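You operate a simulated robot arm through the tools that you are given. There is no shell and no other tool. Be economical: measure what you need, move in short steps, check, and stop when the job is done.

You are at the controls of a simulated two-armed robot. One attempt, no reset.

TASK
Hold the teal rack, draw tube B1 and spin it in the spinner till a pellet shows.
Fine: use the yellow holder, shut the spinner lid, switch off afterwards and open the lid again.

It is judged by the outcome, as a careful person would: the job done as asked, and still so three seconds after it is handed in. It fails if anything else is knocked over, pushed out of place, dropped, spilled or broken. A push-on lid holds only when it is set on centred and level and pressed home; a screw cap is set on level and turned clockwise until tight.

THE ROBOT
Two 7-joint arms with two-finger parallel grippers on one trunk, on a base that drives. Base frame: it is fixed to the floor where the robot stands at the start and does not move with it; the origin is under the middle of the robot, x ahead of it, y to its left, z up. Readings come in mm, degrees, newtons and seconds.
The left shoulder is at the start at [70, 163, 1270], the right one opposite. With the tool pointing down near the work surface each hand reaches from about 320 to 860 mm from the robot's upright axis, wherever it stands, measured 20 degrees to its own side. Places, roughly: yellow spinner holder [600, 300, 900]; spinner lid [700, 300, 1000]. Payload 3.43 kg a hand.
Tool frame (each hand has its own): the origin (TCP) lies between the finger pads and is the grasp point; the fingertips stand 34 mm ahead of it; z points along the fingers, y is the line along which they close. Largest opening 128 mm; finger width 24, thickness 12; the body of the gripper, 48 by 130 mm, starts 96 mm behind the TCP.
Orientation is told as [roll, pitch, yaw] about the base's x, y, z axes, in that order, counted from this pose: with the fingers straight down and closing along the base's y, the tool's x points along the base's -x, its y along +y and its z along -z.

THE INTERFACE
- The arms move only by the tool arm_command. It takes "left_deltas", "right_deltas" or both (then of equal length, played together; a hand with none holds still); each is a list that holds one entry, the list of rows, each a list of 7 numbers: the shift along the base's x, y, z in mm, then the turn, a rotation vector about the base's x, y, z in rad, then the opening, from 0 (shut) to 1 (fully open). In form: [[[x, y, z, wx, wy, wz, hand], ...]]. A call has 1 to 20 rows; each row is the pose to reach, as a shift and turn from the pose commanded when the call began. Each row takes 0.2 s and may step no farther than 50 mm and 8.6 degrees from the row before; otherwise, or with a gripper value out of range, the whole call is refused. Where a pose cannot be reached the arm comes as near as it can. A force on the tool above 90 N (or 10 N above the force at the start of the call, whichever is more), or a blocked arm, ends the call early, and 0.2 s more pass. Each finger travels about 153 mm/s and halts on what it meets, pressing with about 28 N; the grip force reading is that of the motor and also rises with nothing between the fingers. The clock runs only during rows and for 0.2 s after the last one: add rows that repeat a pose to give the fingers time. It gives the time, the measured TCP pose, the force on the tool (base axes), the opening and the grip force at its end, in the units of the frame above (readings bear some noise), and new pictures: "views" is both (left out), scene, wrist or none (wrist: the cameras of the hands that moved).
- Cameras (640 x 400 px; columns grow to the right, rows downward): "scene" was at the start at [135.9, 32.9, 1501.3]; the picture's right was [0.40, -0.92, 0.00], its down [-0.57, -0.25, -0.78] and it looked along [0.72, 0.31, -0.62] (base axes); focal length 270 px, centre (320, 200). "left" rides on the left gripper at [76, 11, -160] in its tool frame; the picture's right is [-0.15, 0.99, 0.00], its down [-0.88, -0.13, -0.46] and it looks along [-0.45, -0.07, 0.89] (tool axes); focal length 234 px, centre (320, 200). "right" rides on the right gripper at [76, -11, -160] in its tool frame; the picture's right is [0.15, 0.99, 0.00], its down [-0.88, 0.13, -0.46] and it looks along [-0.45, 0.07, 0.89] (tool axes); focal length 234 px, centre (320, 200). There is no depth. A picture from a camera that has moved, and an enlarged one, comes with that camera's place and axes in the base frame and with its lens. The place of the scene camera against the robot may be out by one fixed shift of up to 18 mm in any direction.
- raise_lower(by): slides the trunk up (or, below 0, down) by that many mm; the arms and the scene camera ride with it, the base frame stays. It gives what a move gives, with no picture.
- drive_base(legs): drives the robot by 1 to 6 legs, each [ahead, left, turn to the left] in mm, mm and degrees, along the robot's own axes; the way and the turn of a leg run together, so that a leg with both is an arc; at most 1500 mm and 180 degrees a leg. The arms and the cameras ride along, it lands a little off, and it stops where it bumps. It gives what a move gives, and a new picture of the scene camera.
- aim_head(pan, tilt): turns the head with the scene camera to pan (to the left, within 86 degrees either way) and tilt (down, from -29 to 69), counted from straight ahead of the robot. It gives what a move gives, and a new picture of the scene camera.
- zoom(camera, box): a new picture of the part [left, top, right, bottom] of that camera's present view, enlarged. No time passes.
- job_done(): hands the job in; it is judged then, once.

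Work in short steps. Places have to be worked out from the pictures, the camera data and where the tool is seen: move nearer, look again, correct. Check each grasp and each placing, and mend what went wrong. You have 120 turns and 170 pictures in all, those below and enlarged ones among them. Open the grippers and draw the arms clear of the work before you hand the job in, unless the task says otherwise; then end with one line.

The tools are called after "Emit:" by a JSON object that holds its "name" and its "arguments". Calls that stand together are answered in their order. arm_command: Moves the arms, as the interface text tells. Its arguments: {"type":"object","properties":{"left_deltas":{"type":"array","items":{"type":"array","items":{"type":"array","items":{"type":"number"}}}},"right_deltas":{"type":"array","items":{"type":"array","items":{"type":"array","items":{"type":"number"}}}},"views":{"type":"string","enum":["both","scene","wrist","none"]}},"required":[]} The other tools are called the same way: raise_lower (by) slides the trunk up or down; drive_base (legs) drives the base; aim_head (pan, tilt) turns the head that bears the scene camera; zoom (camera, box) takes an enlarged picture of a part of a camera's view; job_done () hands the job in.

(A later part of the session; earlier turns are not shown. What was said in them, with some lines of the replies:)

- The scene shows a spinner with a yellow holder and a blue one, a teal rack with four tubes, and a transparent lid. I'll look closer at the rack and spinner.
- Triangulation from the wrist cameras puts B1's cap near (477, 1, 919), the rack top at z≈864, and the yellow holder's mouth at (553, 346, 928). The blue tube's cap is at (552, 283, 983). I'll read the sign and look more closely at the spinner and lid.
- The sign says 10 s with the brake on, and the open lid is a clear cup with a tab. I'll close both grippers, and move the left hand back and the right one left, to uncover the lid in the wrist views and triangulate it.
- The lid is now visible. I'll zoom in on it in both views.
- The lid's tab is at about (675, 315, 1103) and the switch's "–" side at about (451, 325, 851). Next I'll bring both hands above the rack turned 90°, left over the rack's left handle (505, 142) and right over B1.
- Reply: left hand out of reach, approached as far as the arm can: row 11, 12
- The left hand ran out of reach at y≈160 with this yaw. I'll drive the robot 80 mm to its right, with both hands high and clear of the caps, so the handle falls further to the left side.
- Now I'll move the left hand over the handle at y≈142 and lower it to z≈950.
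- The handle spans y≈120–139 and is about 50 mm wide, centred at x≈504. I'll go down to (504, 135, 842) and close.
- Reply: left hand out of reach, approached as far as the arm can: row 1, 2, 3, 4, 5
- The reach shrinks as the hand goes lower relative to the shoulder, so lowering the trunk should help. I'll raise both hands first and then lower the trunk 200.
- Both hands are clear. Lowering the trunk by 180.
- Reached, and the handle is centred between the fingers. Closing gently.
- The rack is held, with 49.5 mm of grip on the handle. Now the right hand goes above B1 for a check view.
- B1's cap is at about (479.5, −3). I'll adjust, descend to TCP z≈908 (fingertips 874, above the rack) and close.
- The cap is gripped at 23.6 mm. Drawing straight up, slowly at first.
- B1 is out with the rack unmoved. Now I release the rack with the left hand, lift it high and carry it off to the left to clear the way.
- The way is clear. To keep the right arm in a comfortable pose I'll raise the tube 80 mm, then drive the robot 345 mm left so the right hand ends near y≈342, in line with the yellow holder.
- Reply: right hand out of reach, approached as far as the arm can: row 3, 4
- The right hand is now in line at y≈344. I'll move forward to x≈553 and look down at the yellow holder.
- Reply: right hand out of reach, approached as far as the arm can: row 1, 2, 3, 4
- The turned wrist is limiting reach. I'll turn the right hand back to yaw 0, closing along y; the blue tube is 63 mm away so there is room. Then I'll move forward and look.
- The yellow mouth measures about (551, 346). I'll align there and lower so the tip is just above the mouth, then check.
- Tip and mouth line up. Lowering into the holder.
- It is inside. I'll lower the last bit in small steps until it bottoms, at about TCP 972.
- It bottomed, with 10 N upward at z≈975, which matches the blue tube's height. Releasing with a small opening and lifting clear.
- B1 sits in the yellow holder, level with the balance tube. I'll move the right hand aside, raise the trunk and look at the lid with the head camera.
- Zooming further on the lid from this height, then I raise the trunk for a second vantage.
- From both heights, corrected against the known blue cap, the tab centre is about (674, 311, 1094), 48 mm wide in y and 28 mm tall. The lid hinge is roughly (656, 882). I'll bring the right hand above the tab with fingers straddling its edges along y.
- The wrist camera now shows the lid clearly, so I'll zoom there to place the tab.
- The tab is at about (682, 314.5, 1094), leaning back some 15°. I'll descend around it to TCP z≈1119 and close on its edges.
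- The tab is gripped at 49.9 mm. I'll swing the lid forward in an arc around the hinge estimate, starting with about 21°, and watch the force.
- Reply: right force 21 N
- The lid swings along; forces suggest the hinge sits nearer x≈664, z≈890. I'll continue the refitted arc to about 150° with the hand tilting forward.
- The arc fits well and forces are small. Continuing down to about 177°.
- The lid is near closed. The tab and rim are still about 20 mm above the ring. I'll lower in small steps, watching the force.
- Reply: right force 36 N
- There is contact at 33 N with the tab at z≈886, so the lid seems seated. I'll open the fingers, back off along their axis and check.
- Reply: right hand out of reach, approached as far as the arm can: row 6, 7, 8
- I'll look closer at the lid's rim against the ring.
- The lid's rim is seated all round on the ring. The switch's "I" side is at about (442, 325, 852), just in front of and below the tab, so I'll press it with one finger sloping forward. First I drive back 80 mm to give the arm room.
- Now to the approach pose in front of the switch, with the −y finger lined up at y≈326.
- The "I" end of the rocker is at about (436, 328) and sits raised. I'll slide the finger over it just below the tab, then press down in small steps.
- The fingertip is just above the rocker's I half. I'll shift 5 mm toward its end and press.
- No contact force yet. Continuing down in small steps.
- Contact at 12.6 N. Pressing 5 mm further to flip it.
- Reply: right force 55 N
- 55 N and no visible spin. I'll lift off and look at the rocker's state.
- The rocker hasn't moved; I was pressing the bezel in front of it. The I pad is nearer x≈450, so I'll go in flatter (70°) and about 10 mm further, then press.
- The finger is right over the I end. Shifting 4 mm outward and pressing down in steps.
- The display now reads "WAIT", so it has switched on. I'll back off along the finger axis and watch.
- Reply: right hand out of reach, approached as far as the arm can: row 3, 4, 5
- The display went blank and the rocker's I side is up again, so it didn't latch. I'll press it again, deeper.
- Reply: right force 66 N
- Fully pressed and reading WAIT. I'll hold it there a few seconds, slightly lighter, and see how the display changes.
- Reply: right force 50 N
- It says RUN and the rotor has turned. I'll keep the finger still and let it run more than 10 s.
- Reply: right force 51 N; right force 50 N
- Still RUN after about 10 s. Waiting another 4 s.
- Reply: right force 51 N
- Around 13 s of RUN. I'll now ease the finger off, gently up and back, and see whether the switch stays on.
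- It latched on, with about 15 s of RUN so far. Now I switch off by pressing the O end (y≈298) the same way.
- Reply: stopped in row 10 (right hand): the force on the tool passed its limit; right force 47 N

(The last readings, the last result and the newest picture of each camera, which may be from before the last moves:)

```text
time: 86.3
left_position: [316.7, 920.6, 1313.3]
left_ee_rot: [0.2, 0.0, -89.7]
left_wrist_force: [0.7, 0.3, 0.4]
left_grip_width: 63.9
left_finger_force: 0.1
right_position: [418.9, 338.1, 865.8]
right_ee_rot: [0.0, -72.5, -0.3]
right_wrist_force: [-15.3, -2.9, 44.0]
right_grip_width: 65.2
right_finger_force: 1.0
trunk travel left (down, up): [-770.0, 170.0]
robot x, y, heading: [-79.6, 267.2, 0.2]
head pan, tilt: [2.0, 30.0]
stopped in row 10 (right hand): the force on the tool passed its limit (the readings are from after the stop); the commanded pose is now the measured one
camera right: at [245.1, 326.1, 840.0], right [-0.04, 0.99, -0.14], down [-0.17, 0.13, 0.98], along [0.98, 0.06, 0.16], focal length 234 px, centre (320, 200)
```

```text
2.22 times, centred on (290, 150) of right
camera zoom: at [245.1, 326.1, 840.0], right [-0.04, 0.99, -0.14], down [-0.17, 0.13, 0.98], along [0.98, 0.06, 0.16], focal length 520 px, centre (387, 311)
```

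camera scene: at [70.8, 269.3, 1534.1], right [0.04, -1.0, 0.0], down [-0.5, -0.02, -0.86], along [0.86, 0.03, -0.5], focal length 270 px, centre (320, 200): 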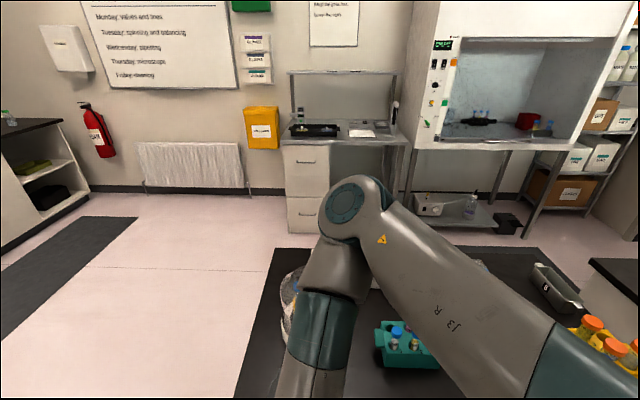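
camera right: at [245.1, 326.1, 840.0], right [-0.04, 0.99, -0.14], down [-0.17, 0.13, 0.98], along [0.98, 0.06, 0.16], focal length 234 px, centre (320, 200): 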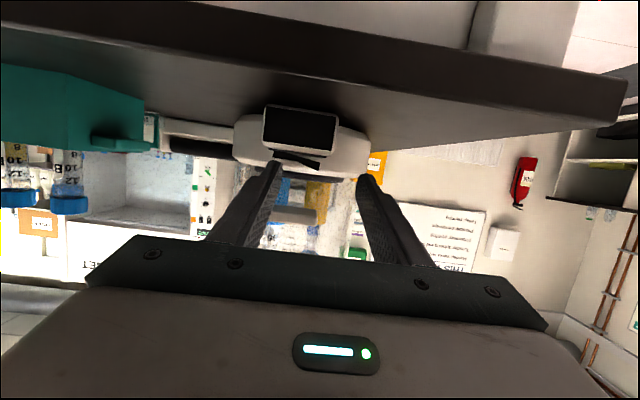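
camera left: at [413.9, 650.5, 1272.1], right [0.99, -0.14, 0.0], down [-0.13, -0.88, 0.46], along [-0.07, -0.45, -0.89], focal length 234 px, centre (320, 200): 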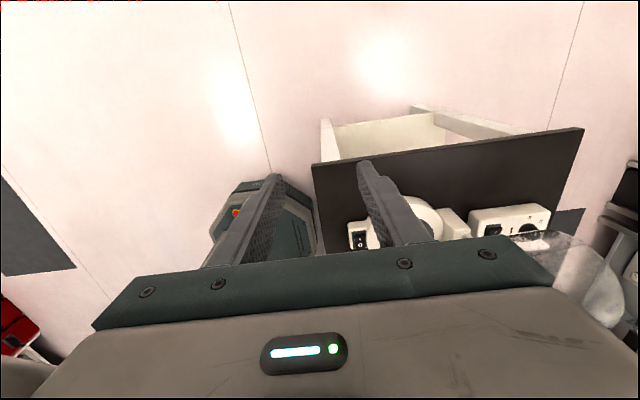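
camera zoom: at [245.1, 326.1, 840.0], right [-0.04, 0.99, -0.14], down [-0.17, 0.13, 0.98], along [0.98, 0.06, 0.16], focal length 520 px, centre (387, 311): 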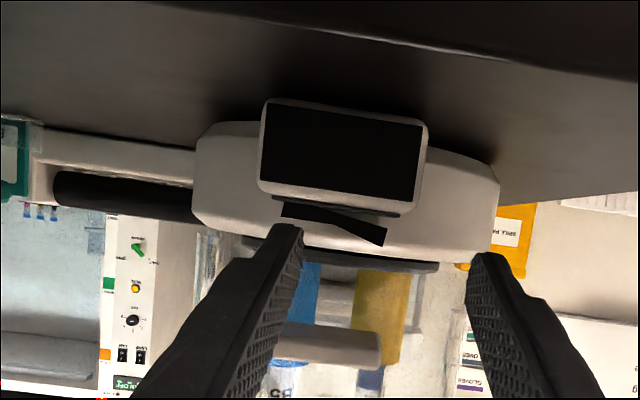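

The display is off, the I end is raised, and the rotor has stopped. Backing the finger off now.

Emit:
{"name": "arm_command", "arguments": {"right_deltas": [[[-2, 0, 4, 0, 0, 0, 0.5], [-8, 0, 7, 0, 0, 0, 0.5], [-18, 0, 11, 0, 0.02, 0, 0.5], [-30, 0, 20, 0, 0.04, 0, 0.5], [-30, 0, 60, 0, 0.1, 0, 0.5], [-30, 0, 90, 0, 0.15, 0, 0.5]]], "views": "both"}}

Emit:
{"name": "zoom", "arguments": {"camera": "right", "box": [220, 30, 400, 240]}}

```text
time: 87.7
left_position: [321.7, 920.6, 1314.1]
left_ee_rot: [0.0, -0.1, -89.8]
left_wrist_force: [0.4, 0.2, 0.4]
left_grip_width: 64.0
left_finger_force: 0.0
right_position: [391.0, 335.6, 951.8]
right_ee_rot: [-0.2, -63.0, -0.1]
right_wrist_force: [-0.2, -0.5, 0.7]
right_grip_width: 64.4
right_finger_force: 0.1
trunk travel left (down, up): [-770.0, 170.0]
robot x, y, heading: [-79.6, 266.1, 0.2]
head pan, tilt: [2.0, 30.0]
camera scene: at [67.6, 268.7, 1534.3], right [0.04, -1.0, 0.0], down [-0.5, -0.02, -0.87], along [0.87, 0.03, -0.5], focal length 270 px, centre (320, 200)
camera right: at [214.0, 324.1, 954.9], right [-0.06, 0.99, -0.13], down [-0.01, 0.13, 0.99], along [1.0, 0.06, 0.0], focal length 234 px, centre (320, 200)
```

scene: 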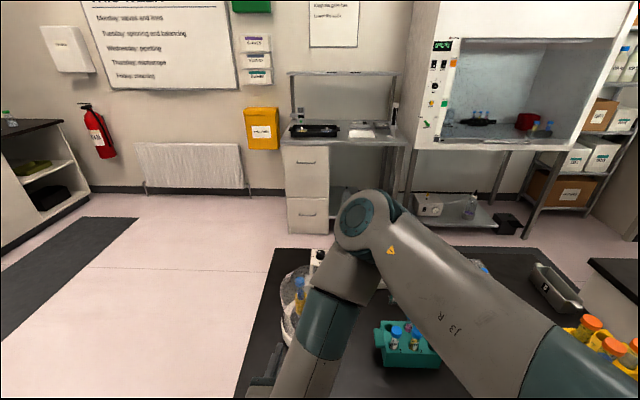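
right: 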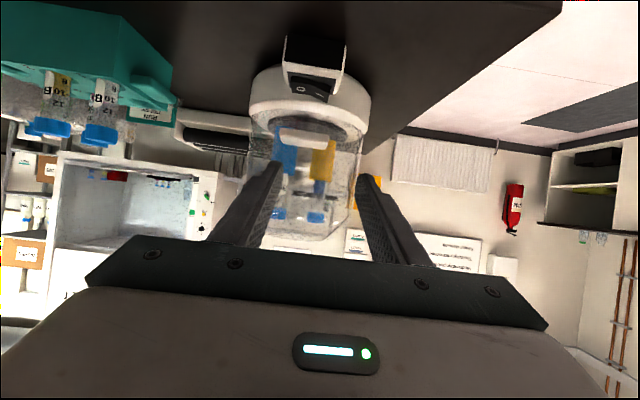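

```text
1.90 times, centred on (310, 135) of right
camera zoom: at [214.0, 324.1, 954.9], right [-0.06, 0.99, -0.13], down [-0.01, 0.13, 0.99], along [1.0, 0.06, 0.0], focal length 446 px, centre (339, 324)
```

zoom: 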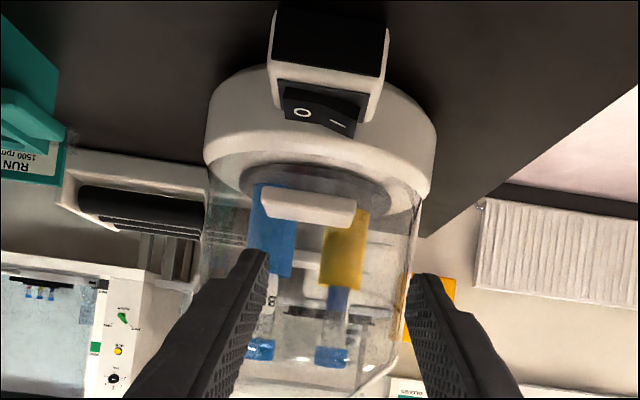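

Off, rotor stopped, lid still shut. Now I re-grip the tab, centring on y≈314.5 with a wide opening and moving in along the finger axis.

Emit:
{"name": "arm_command", "arguments": {"right_deltas": [[[3, -10, -10, 0, 0.03, 0, 0.6], [9, -21, -30, 0, 0.07, 0, 0.6], [28, -21, -41, 0, 0.07, 0, 0.6], [47.6, -21, -52, 0, 0.07, 0, 0.6], [47.6, -21, -52, 0, 0.07, 0, 0.5], [47.6, -21, -52, 0, 0.07, 0, 0.42], [47.6, -21, -52, 0, 0.07, 0, 0.35], [47.6, -21, -52, 0, 0.07, 0, 0.35]]], "views": "wrist"}}

Emit:
{"name": "zoom", "arguments": {"camera": "right", "box": [220, 30, 400, 240]}}

```text
time: 89.5
left_position: [321.7, 919.8, 1313.4]
left_ee_rot: [0.0, -0.1, -89.8]
left_wrist_force: [0.3, -0.3, -0.4]
left_grip_width: 63.8
left_finger_force: 0.1
right_position: [439.2, 314.4, 897.3]
right_ee_rot: [-0.2, -59.0, -0.2]
right_wrist_force: [-0.8, -1.0, 0.1]
right_grip_width: 49.6
right_finger_force: 44.8
trunk travel left (down, up): [-770.0, 170.0]
robot x, y, heading: [-79.7, 263.4, 0.6]
head pan, tilt: [2.0, 30.0]
camera right: at [264.1, 304.3, 913.8], right [-0.07, 0.99, -0.13], down [0.06, 0.13, 0.99], along [1.0, 0.06, -0.07], focal length 234 px, centre (320, 200)
```

right: 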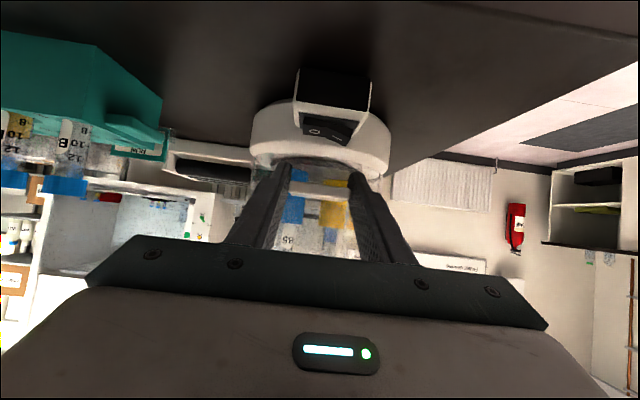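

```text
1.90 times, centred on (310, 135) of right
camera zoom: at [264.1, 304.3, 913.8], right [-0.07, 0.99, -0.13], down [0.06, 0.13, 0.99], along [1.0, 0.06, -0.07], focal length 446 px, centre (339, 324)
```

zoom: 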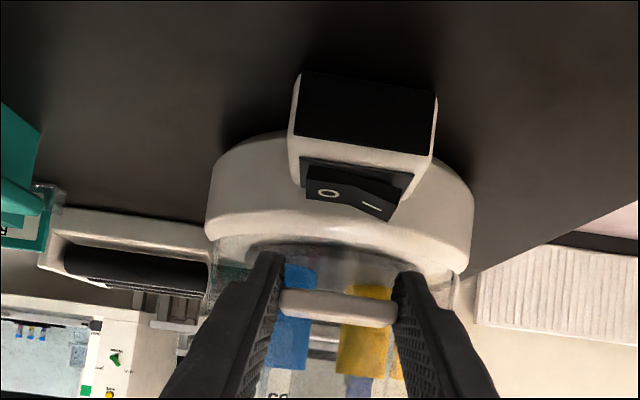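

Gripped. I'll swing the lid open along the reverse arc up to about 106°.

Emit:
{"name": "arm_command", "arguments": {"right_deltas": [[[0.4, 0, 14.6, 0, 0.045, 0, 0.35], [3, 0, 35.2, 0, 0.098, 0, 0.35], [7.4, 0, 55.4, 0, 0.15, 0, 0.35], [13.8, 0, 75.2, 0, 0.202, 0, 0.35], [22, 0, 94.4, 0, 0.255, 0, 0.35], [31.9, 0, 112.7, 0, 0.307, 0, 0.35], [43.8, 0, 130.2, 0, 0.37, 0, 0.35], [57.2, 0, 146.4, 0, 0.433, 0, 0.35], [72.1, 0, 161.5, 0, 0.496, 0, 0.35], [88.3, 0, 175, 0, 0.558, 0, 0.35], [105.8, 0, 186.9, 0, 0.621, 0, 0.35], [124.2, 0, 197.2, 0, 0.684, 0, 0.35], [143.6, 0, 205.7, 0, 0.747, 0, 0.35], [163.7, 0, 212.4, 0, 0.81, 0, 0.35], [163.7, 0, 212.4, 0, 0.81, 0, 0.35]]], "views": "both"}}

```text
time: 92.7
left_position: [322.0, 920.5, 1314.1]
left_ee_rot: [0.0, -0.1, -89.8]
left_wrist_force: [-0.2, 0.1, -0.1]
left_grip_width: 63.7
left_finger_force: 0.1
right_position: [601.4, 314.7, 1109.8]
right_ee_rot: [-0.4, -12.6, -0.1]
right_wrist_force: [-5.1, 2.6, -1.0]
right_grip_width: 49.9
right_finger_force: 45.0
trunk travel left (down, up): [-770.0, 170.0]
robot x, y, heading: [-82.7, 265.9, 0.1]
head pan, tilt: [2.0, 30.0]
camera scene: at [67.6, 269.6, 1534.5], right [0.04, -1.0, 0.0], down [-0.5, -0.02, -0.87], along [0.87, 0.03, -0.5], focal length 270 px, centre (320, 200)
camera right: at [494.4, 304.4, 1248.9], right [-0.14, 0.99, -0.04], down [0.76, 0.13, 0.64], along [0.63, 0.06, -0.77], focal length 234 px, centre (320, 200)
```

scene: 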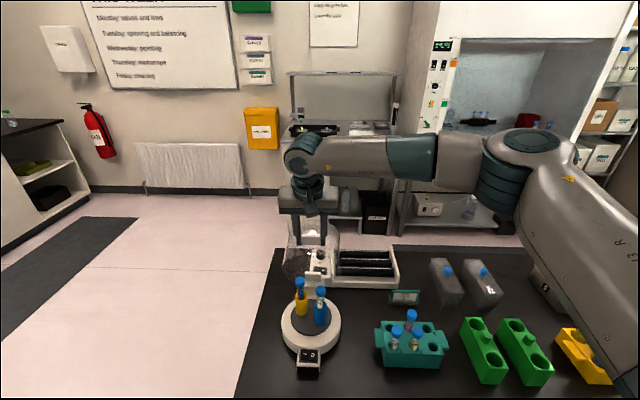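
right: 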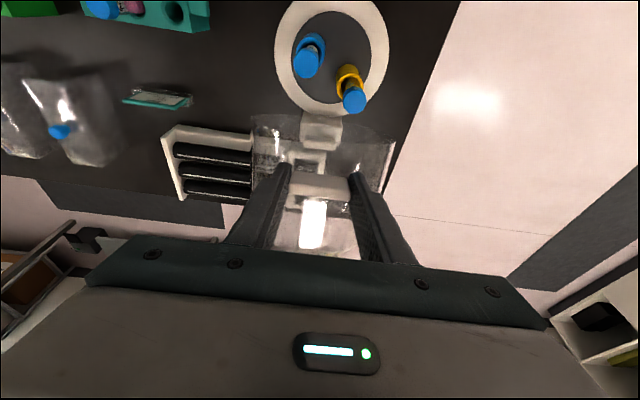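

Smooth. Finishing the swing to the original open position.

Emit:
{"name": "arm_command", "arguments": {"right_deltas": [[[20.6, 0, 4.7, 0, 0.063, 0, 0.35], [40.9, 0, 7.5, 0, 0.115, 0, 0.35], [60.1, 0, 8.4, 0, 0.167, 0, 0.35], [70, 0, 8.2, 0, 0.19, 0, 0.35], [79.8, 0, 7.6, 0, 0.22, 0, 0.35], [79.8, 0, 7.6, 0, 0.22, 0, 0.35]]], "views": "none"}}

Emit:
{"name": "zoom", "arguments": {"camera": "scene", "box": [250, 150, 390, 390]}}

```text
time: 94.1
left_position: [322.2, 920.8, 1313.8]
left_ee_rot: [0.0, -0.1, -89.7]
left_wrist_force: [-0.4, 0.7, 0.4]
left_grip_width: 64.1
left_finger_force: 0.0
right_position: [683.0, 315.3, 1117.8]
right_ee_rot: [-0.4, -0.1, 0.0]
right_wrist_force: [-6.8, 3.1, -3.0]
right_grip_width: 49.6
right_finger_force: 44.5
trunk travel left (down, up): [-770.0, 170.0]
robot x, y, heading: [-76.2, 265.1, 0.3]
head pan, tilt: [2.0, 30.0]
```

```text
1.67 times, centred on (320, 270) of scene
camera zoom: at [67.8, 269.5, 1534.4], right [0.04, -1.0, 0.0], down [-0.5, -0.02, -0.87], along [0.87, 0.03, -0.5], focal length 450 px, centre (320, 83)
```

zoom: 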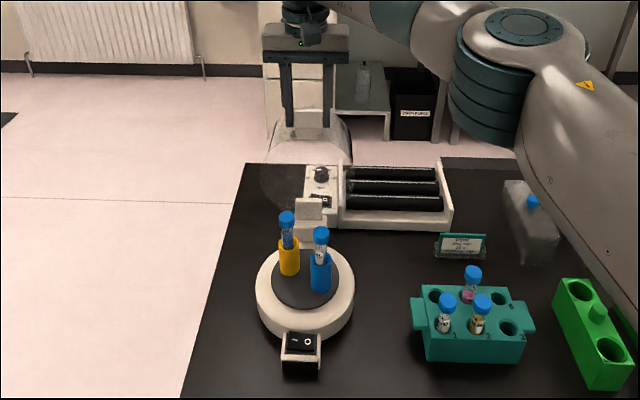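

The lid is back at its open position with small forces. Releasing and lifting straight up, then drawing back to the right.

Emit:
{"name": "arm_command", "arguments": {"right_deltas": [[[0, 0, 0, 0, 0, 0, 0.45], [0, 0, 0, 0, 0, 0, 0.6], [0, 0, 0, 0, 0, 0, 0.6], [0, 0, 30, 0, 0, 0, 0.6], [0, 0, 70, 0, 0, 0, 0.6], [-20, -20, 110, 0, 0, 0, 0.6], [-50, -50, 130, 0, 0, 0, 0.6], [-80, -85, 140, 0, 0, 0, 0.6], [-110, -120, 140, 0, 0, 0, 0.6], [-140, -155, 140, 0, 0, 0, 0.6], [-165, -190, 140, 0, 0, 0, 0.6], [-190, -225, 140, 0, 0, 0, 0.6], [-215, -260, 140, 0, 0, 0, 0.6]]], "views": "scene"}}

Emit:
{"name": "zoom", "arguments": {"camera": "scene", "box": [250, 180, 370, 390]}}

Emit:
{"name": "zoom", "arguments": {"camera": "scene", "box": [280, 270, 345, 330]}}

```text
time: 96.9
left_position: [320.0, 918.9, 1315.3]
left_ee_rot: [0.1, 0.0, -89.8]
left_wrist_force: [-0.6, -0.6, 0.4]
left_grip_width: 64.1
left_finger_force: 0.0
right_position: [466.2, 53.0, 1259.3]
right_ee_rot: [-0.2, -0.1, -0.1]
right_wrist_force: [0.6, -0.3, 0.7]
right_grip_width: 76.8
right_finger_force: 0.1
trunk travel left (down, up): [-770.0, 170.0]
robot x, y, heading: [-80.4, 265.6, 0.4]
head pan, tilt: [2.0, 30.0]
camera scene: at [66.8, 266.4, 1534.6], right [0.04, -1.0, 0.0], down [-0.5, -0.02, -0.87], along [0.87, 0.04, -0.5], focal length 270 px, centre (320, 200)
```

scene: 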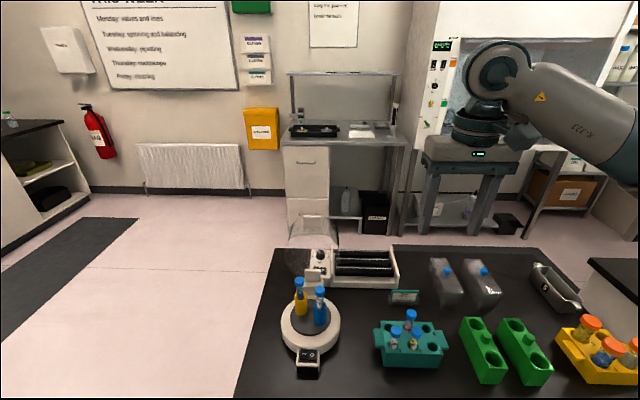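

```text
1.90 times, centred on (310, 285) of scene
camera zoom: at [66.8, 266.4, 1534.6], right [0.04, -1.0, 0.0], down [-0.5, -0.02, -0.87], along [0.87, 0.04, -0.5], focal length 514 px, centre (339, 38)
```

zoom: 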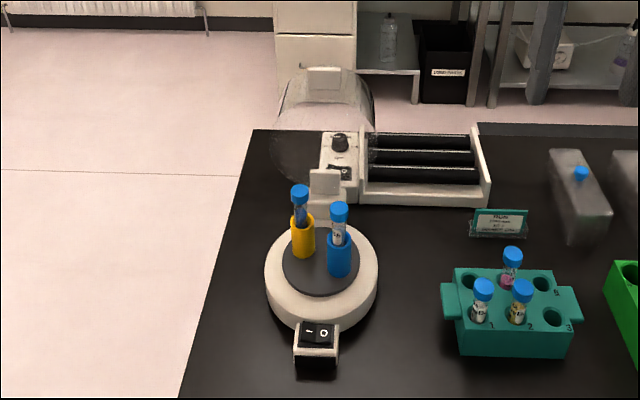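

```text
6.67 times, centred on (312, 300) of scene
camera zoom: at [66.8, 266.4, 1534.6], right [0.04, -1.0, 0.0], down [-0.5, -0.02, -0.87], along [0.87, 0.04, -0.5], focal length 1799 px, centre (370, -467)
```

zoom: 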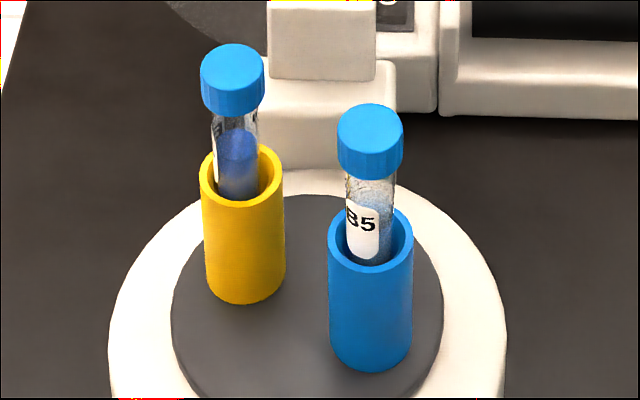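

B1 sits level in the yellow holder and its liquid has cleared from cloudy lavender to clear blue. The switch is off, the lid is open, the rack hasn't moved, and both hands are clear, so I'm handing in.

Emit:
{"name": "job_done", "arguments": {}}

```text
The job is handed in.
```

B1 was drawn from the held teal rack and spun in the yellow holder with the lid shut for about 15 s at RUN. The spinner is now off with its lid open; I judged the pellet from the liquid clearing, since the holder hides the tube's bottom and I did not lift the tube to see it.
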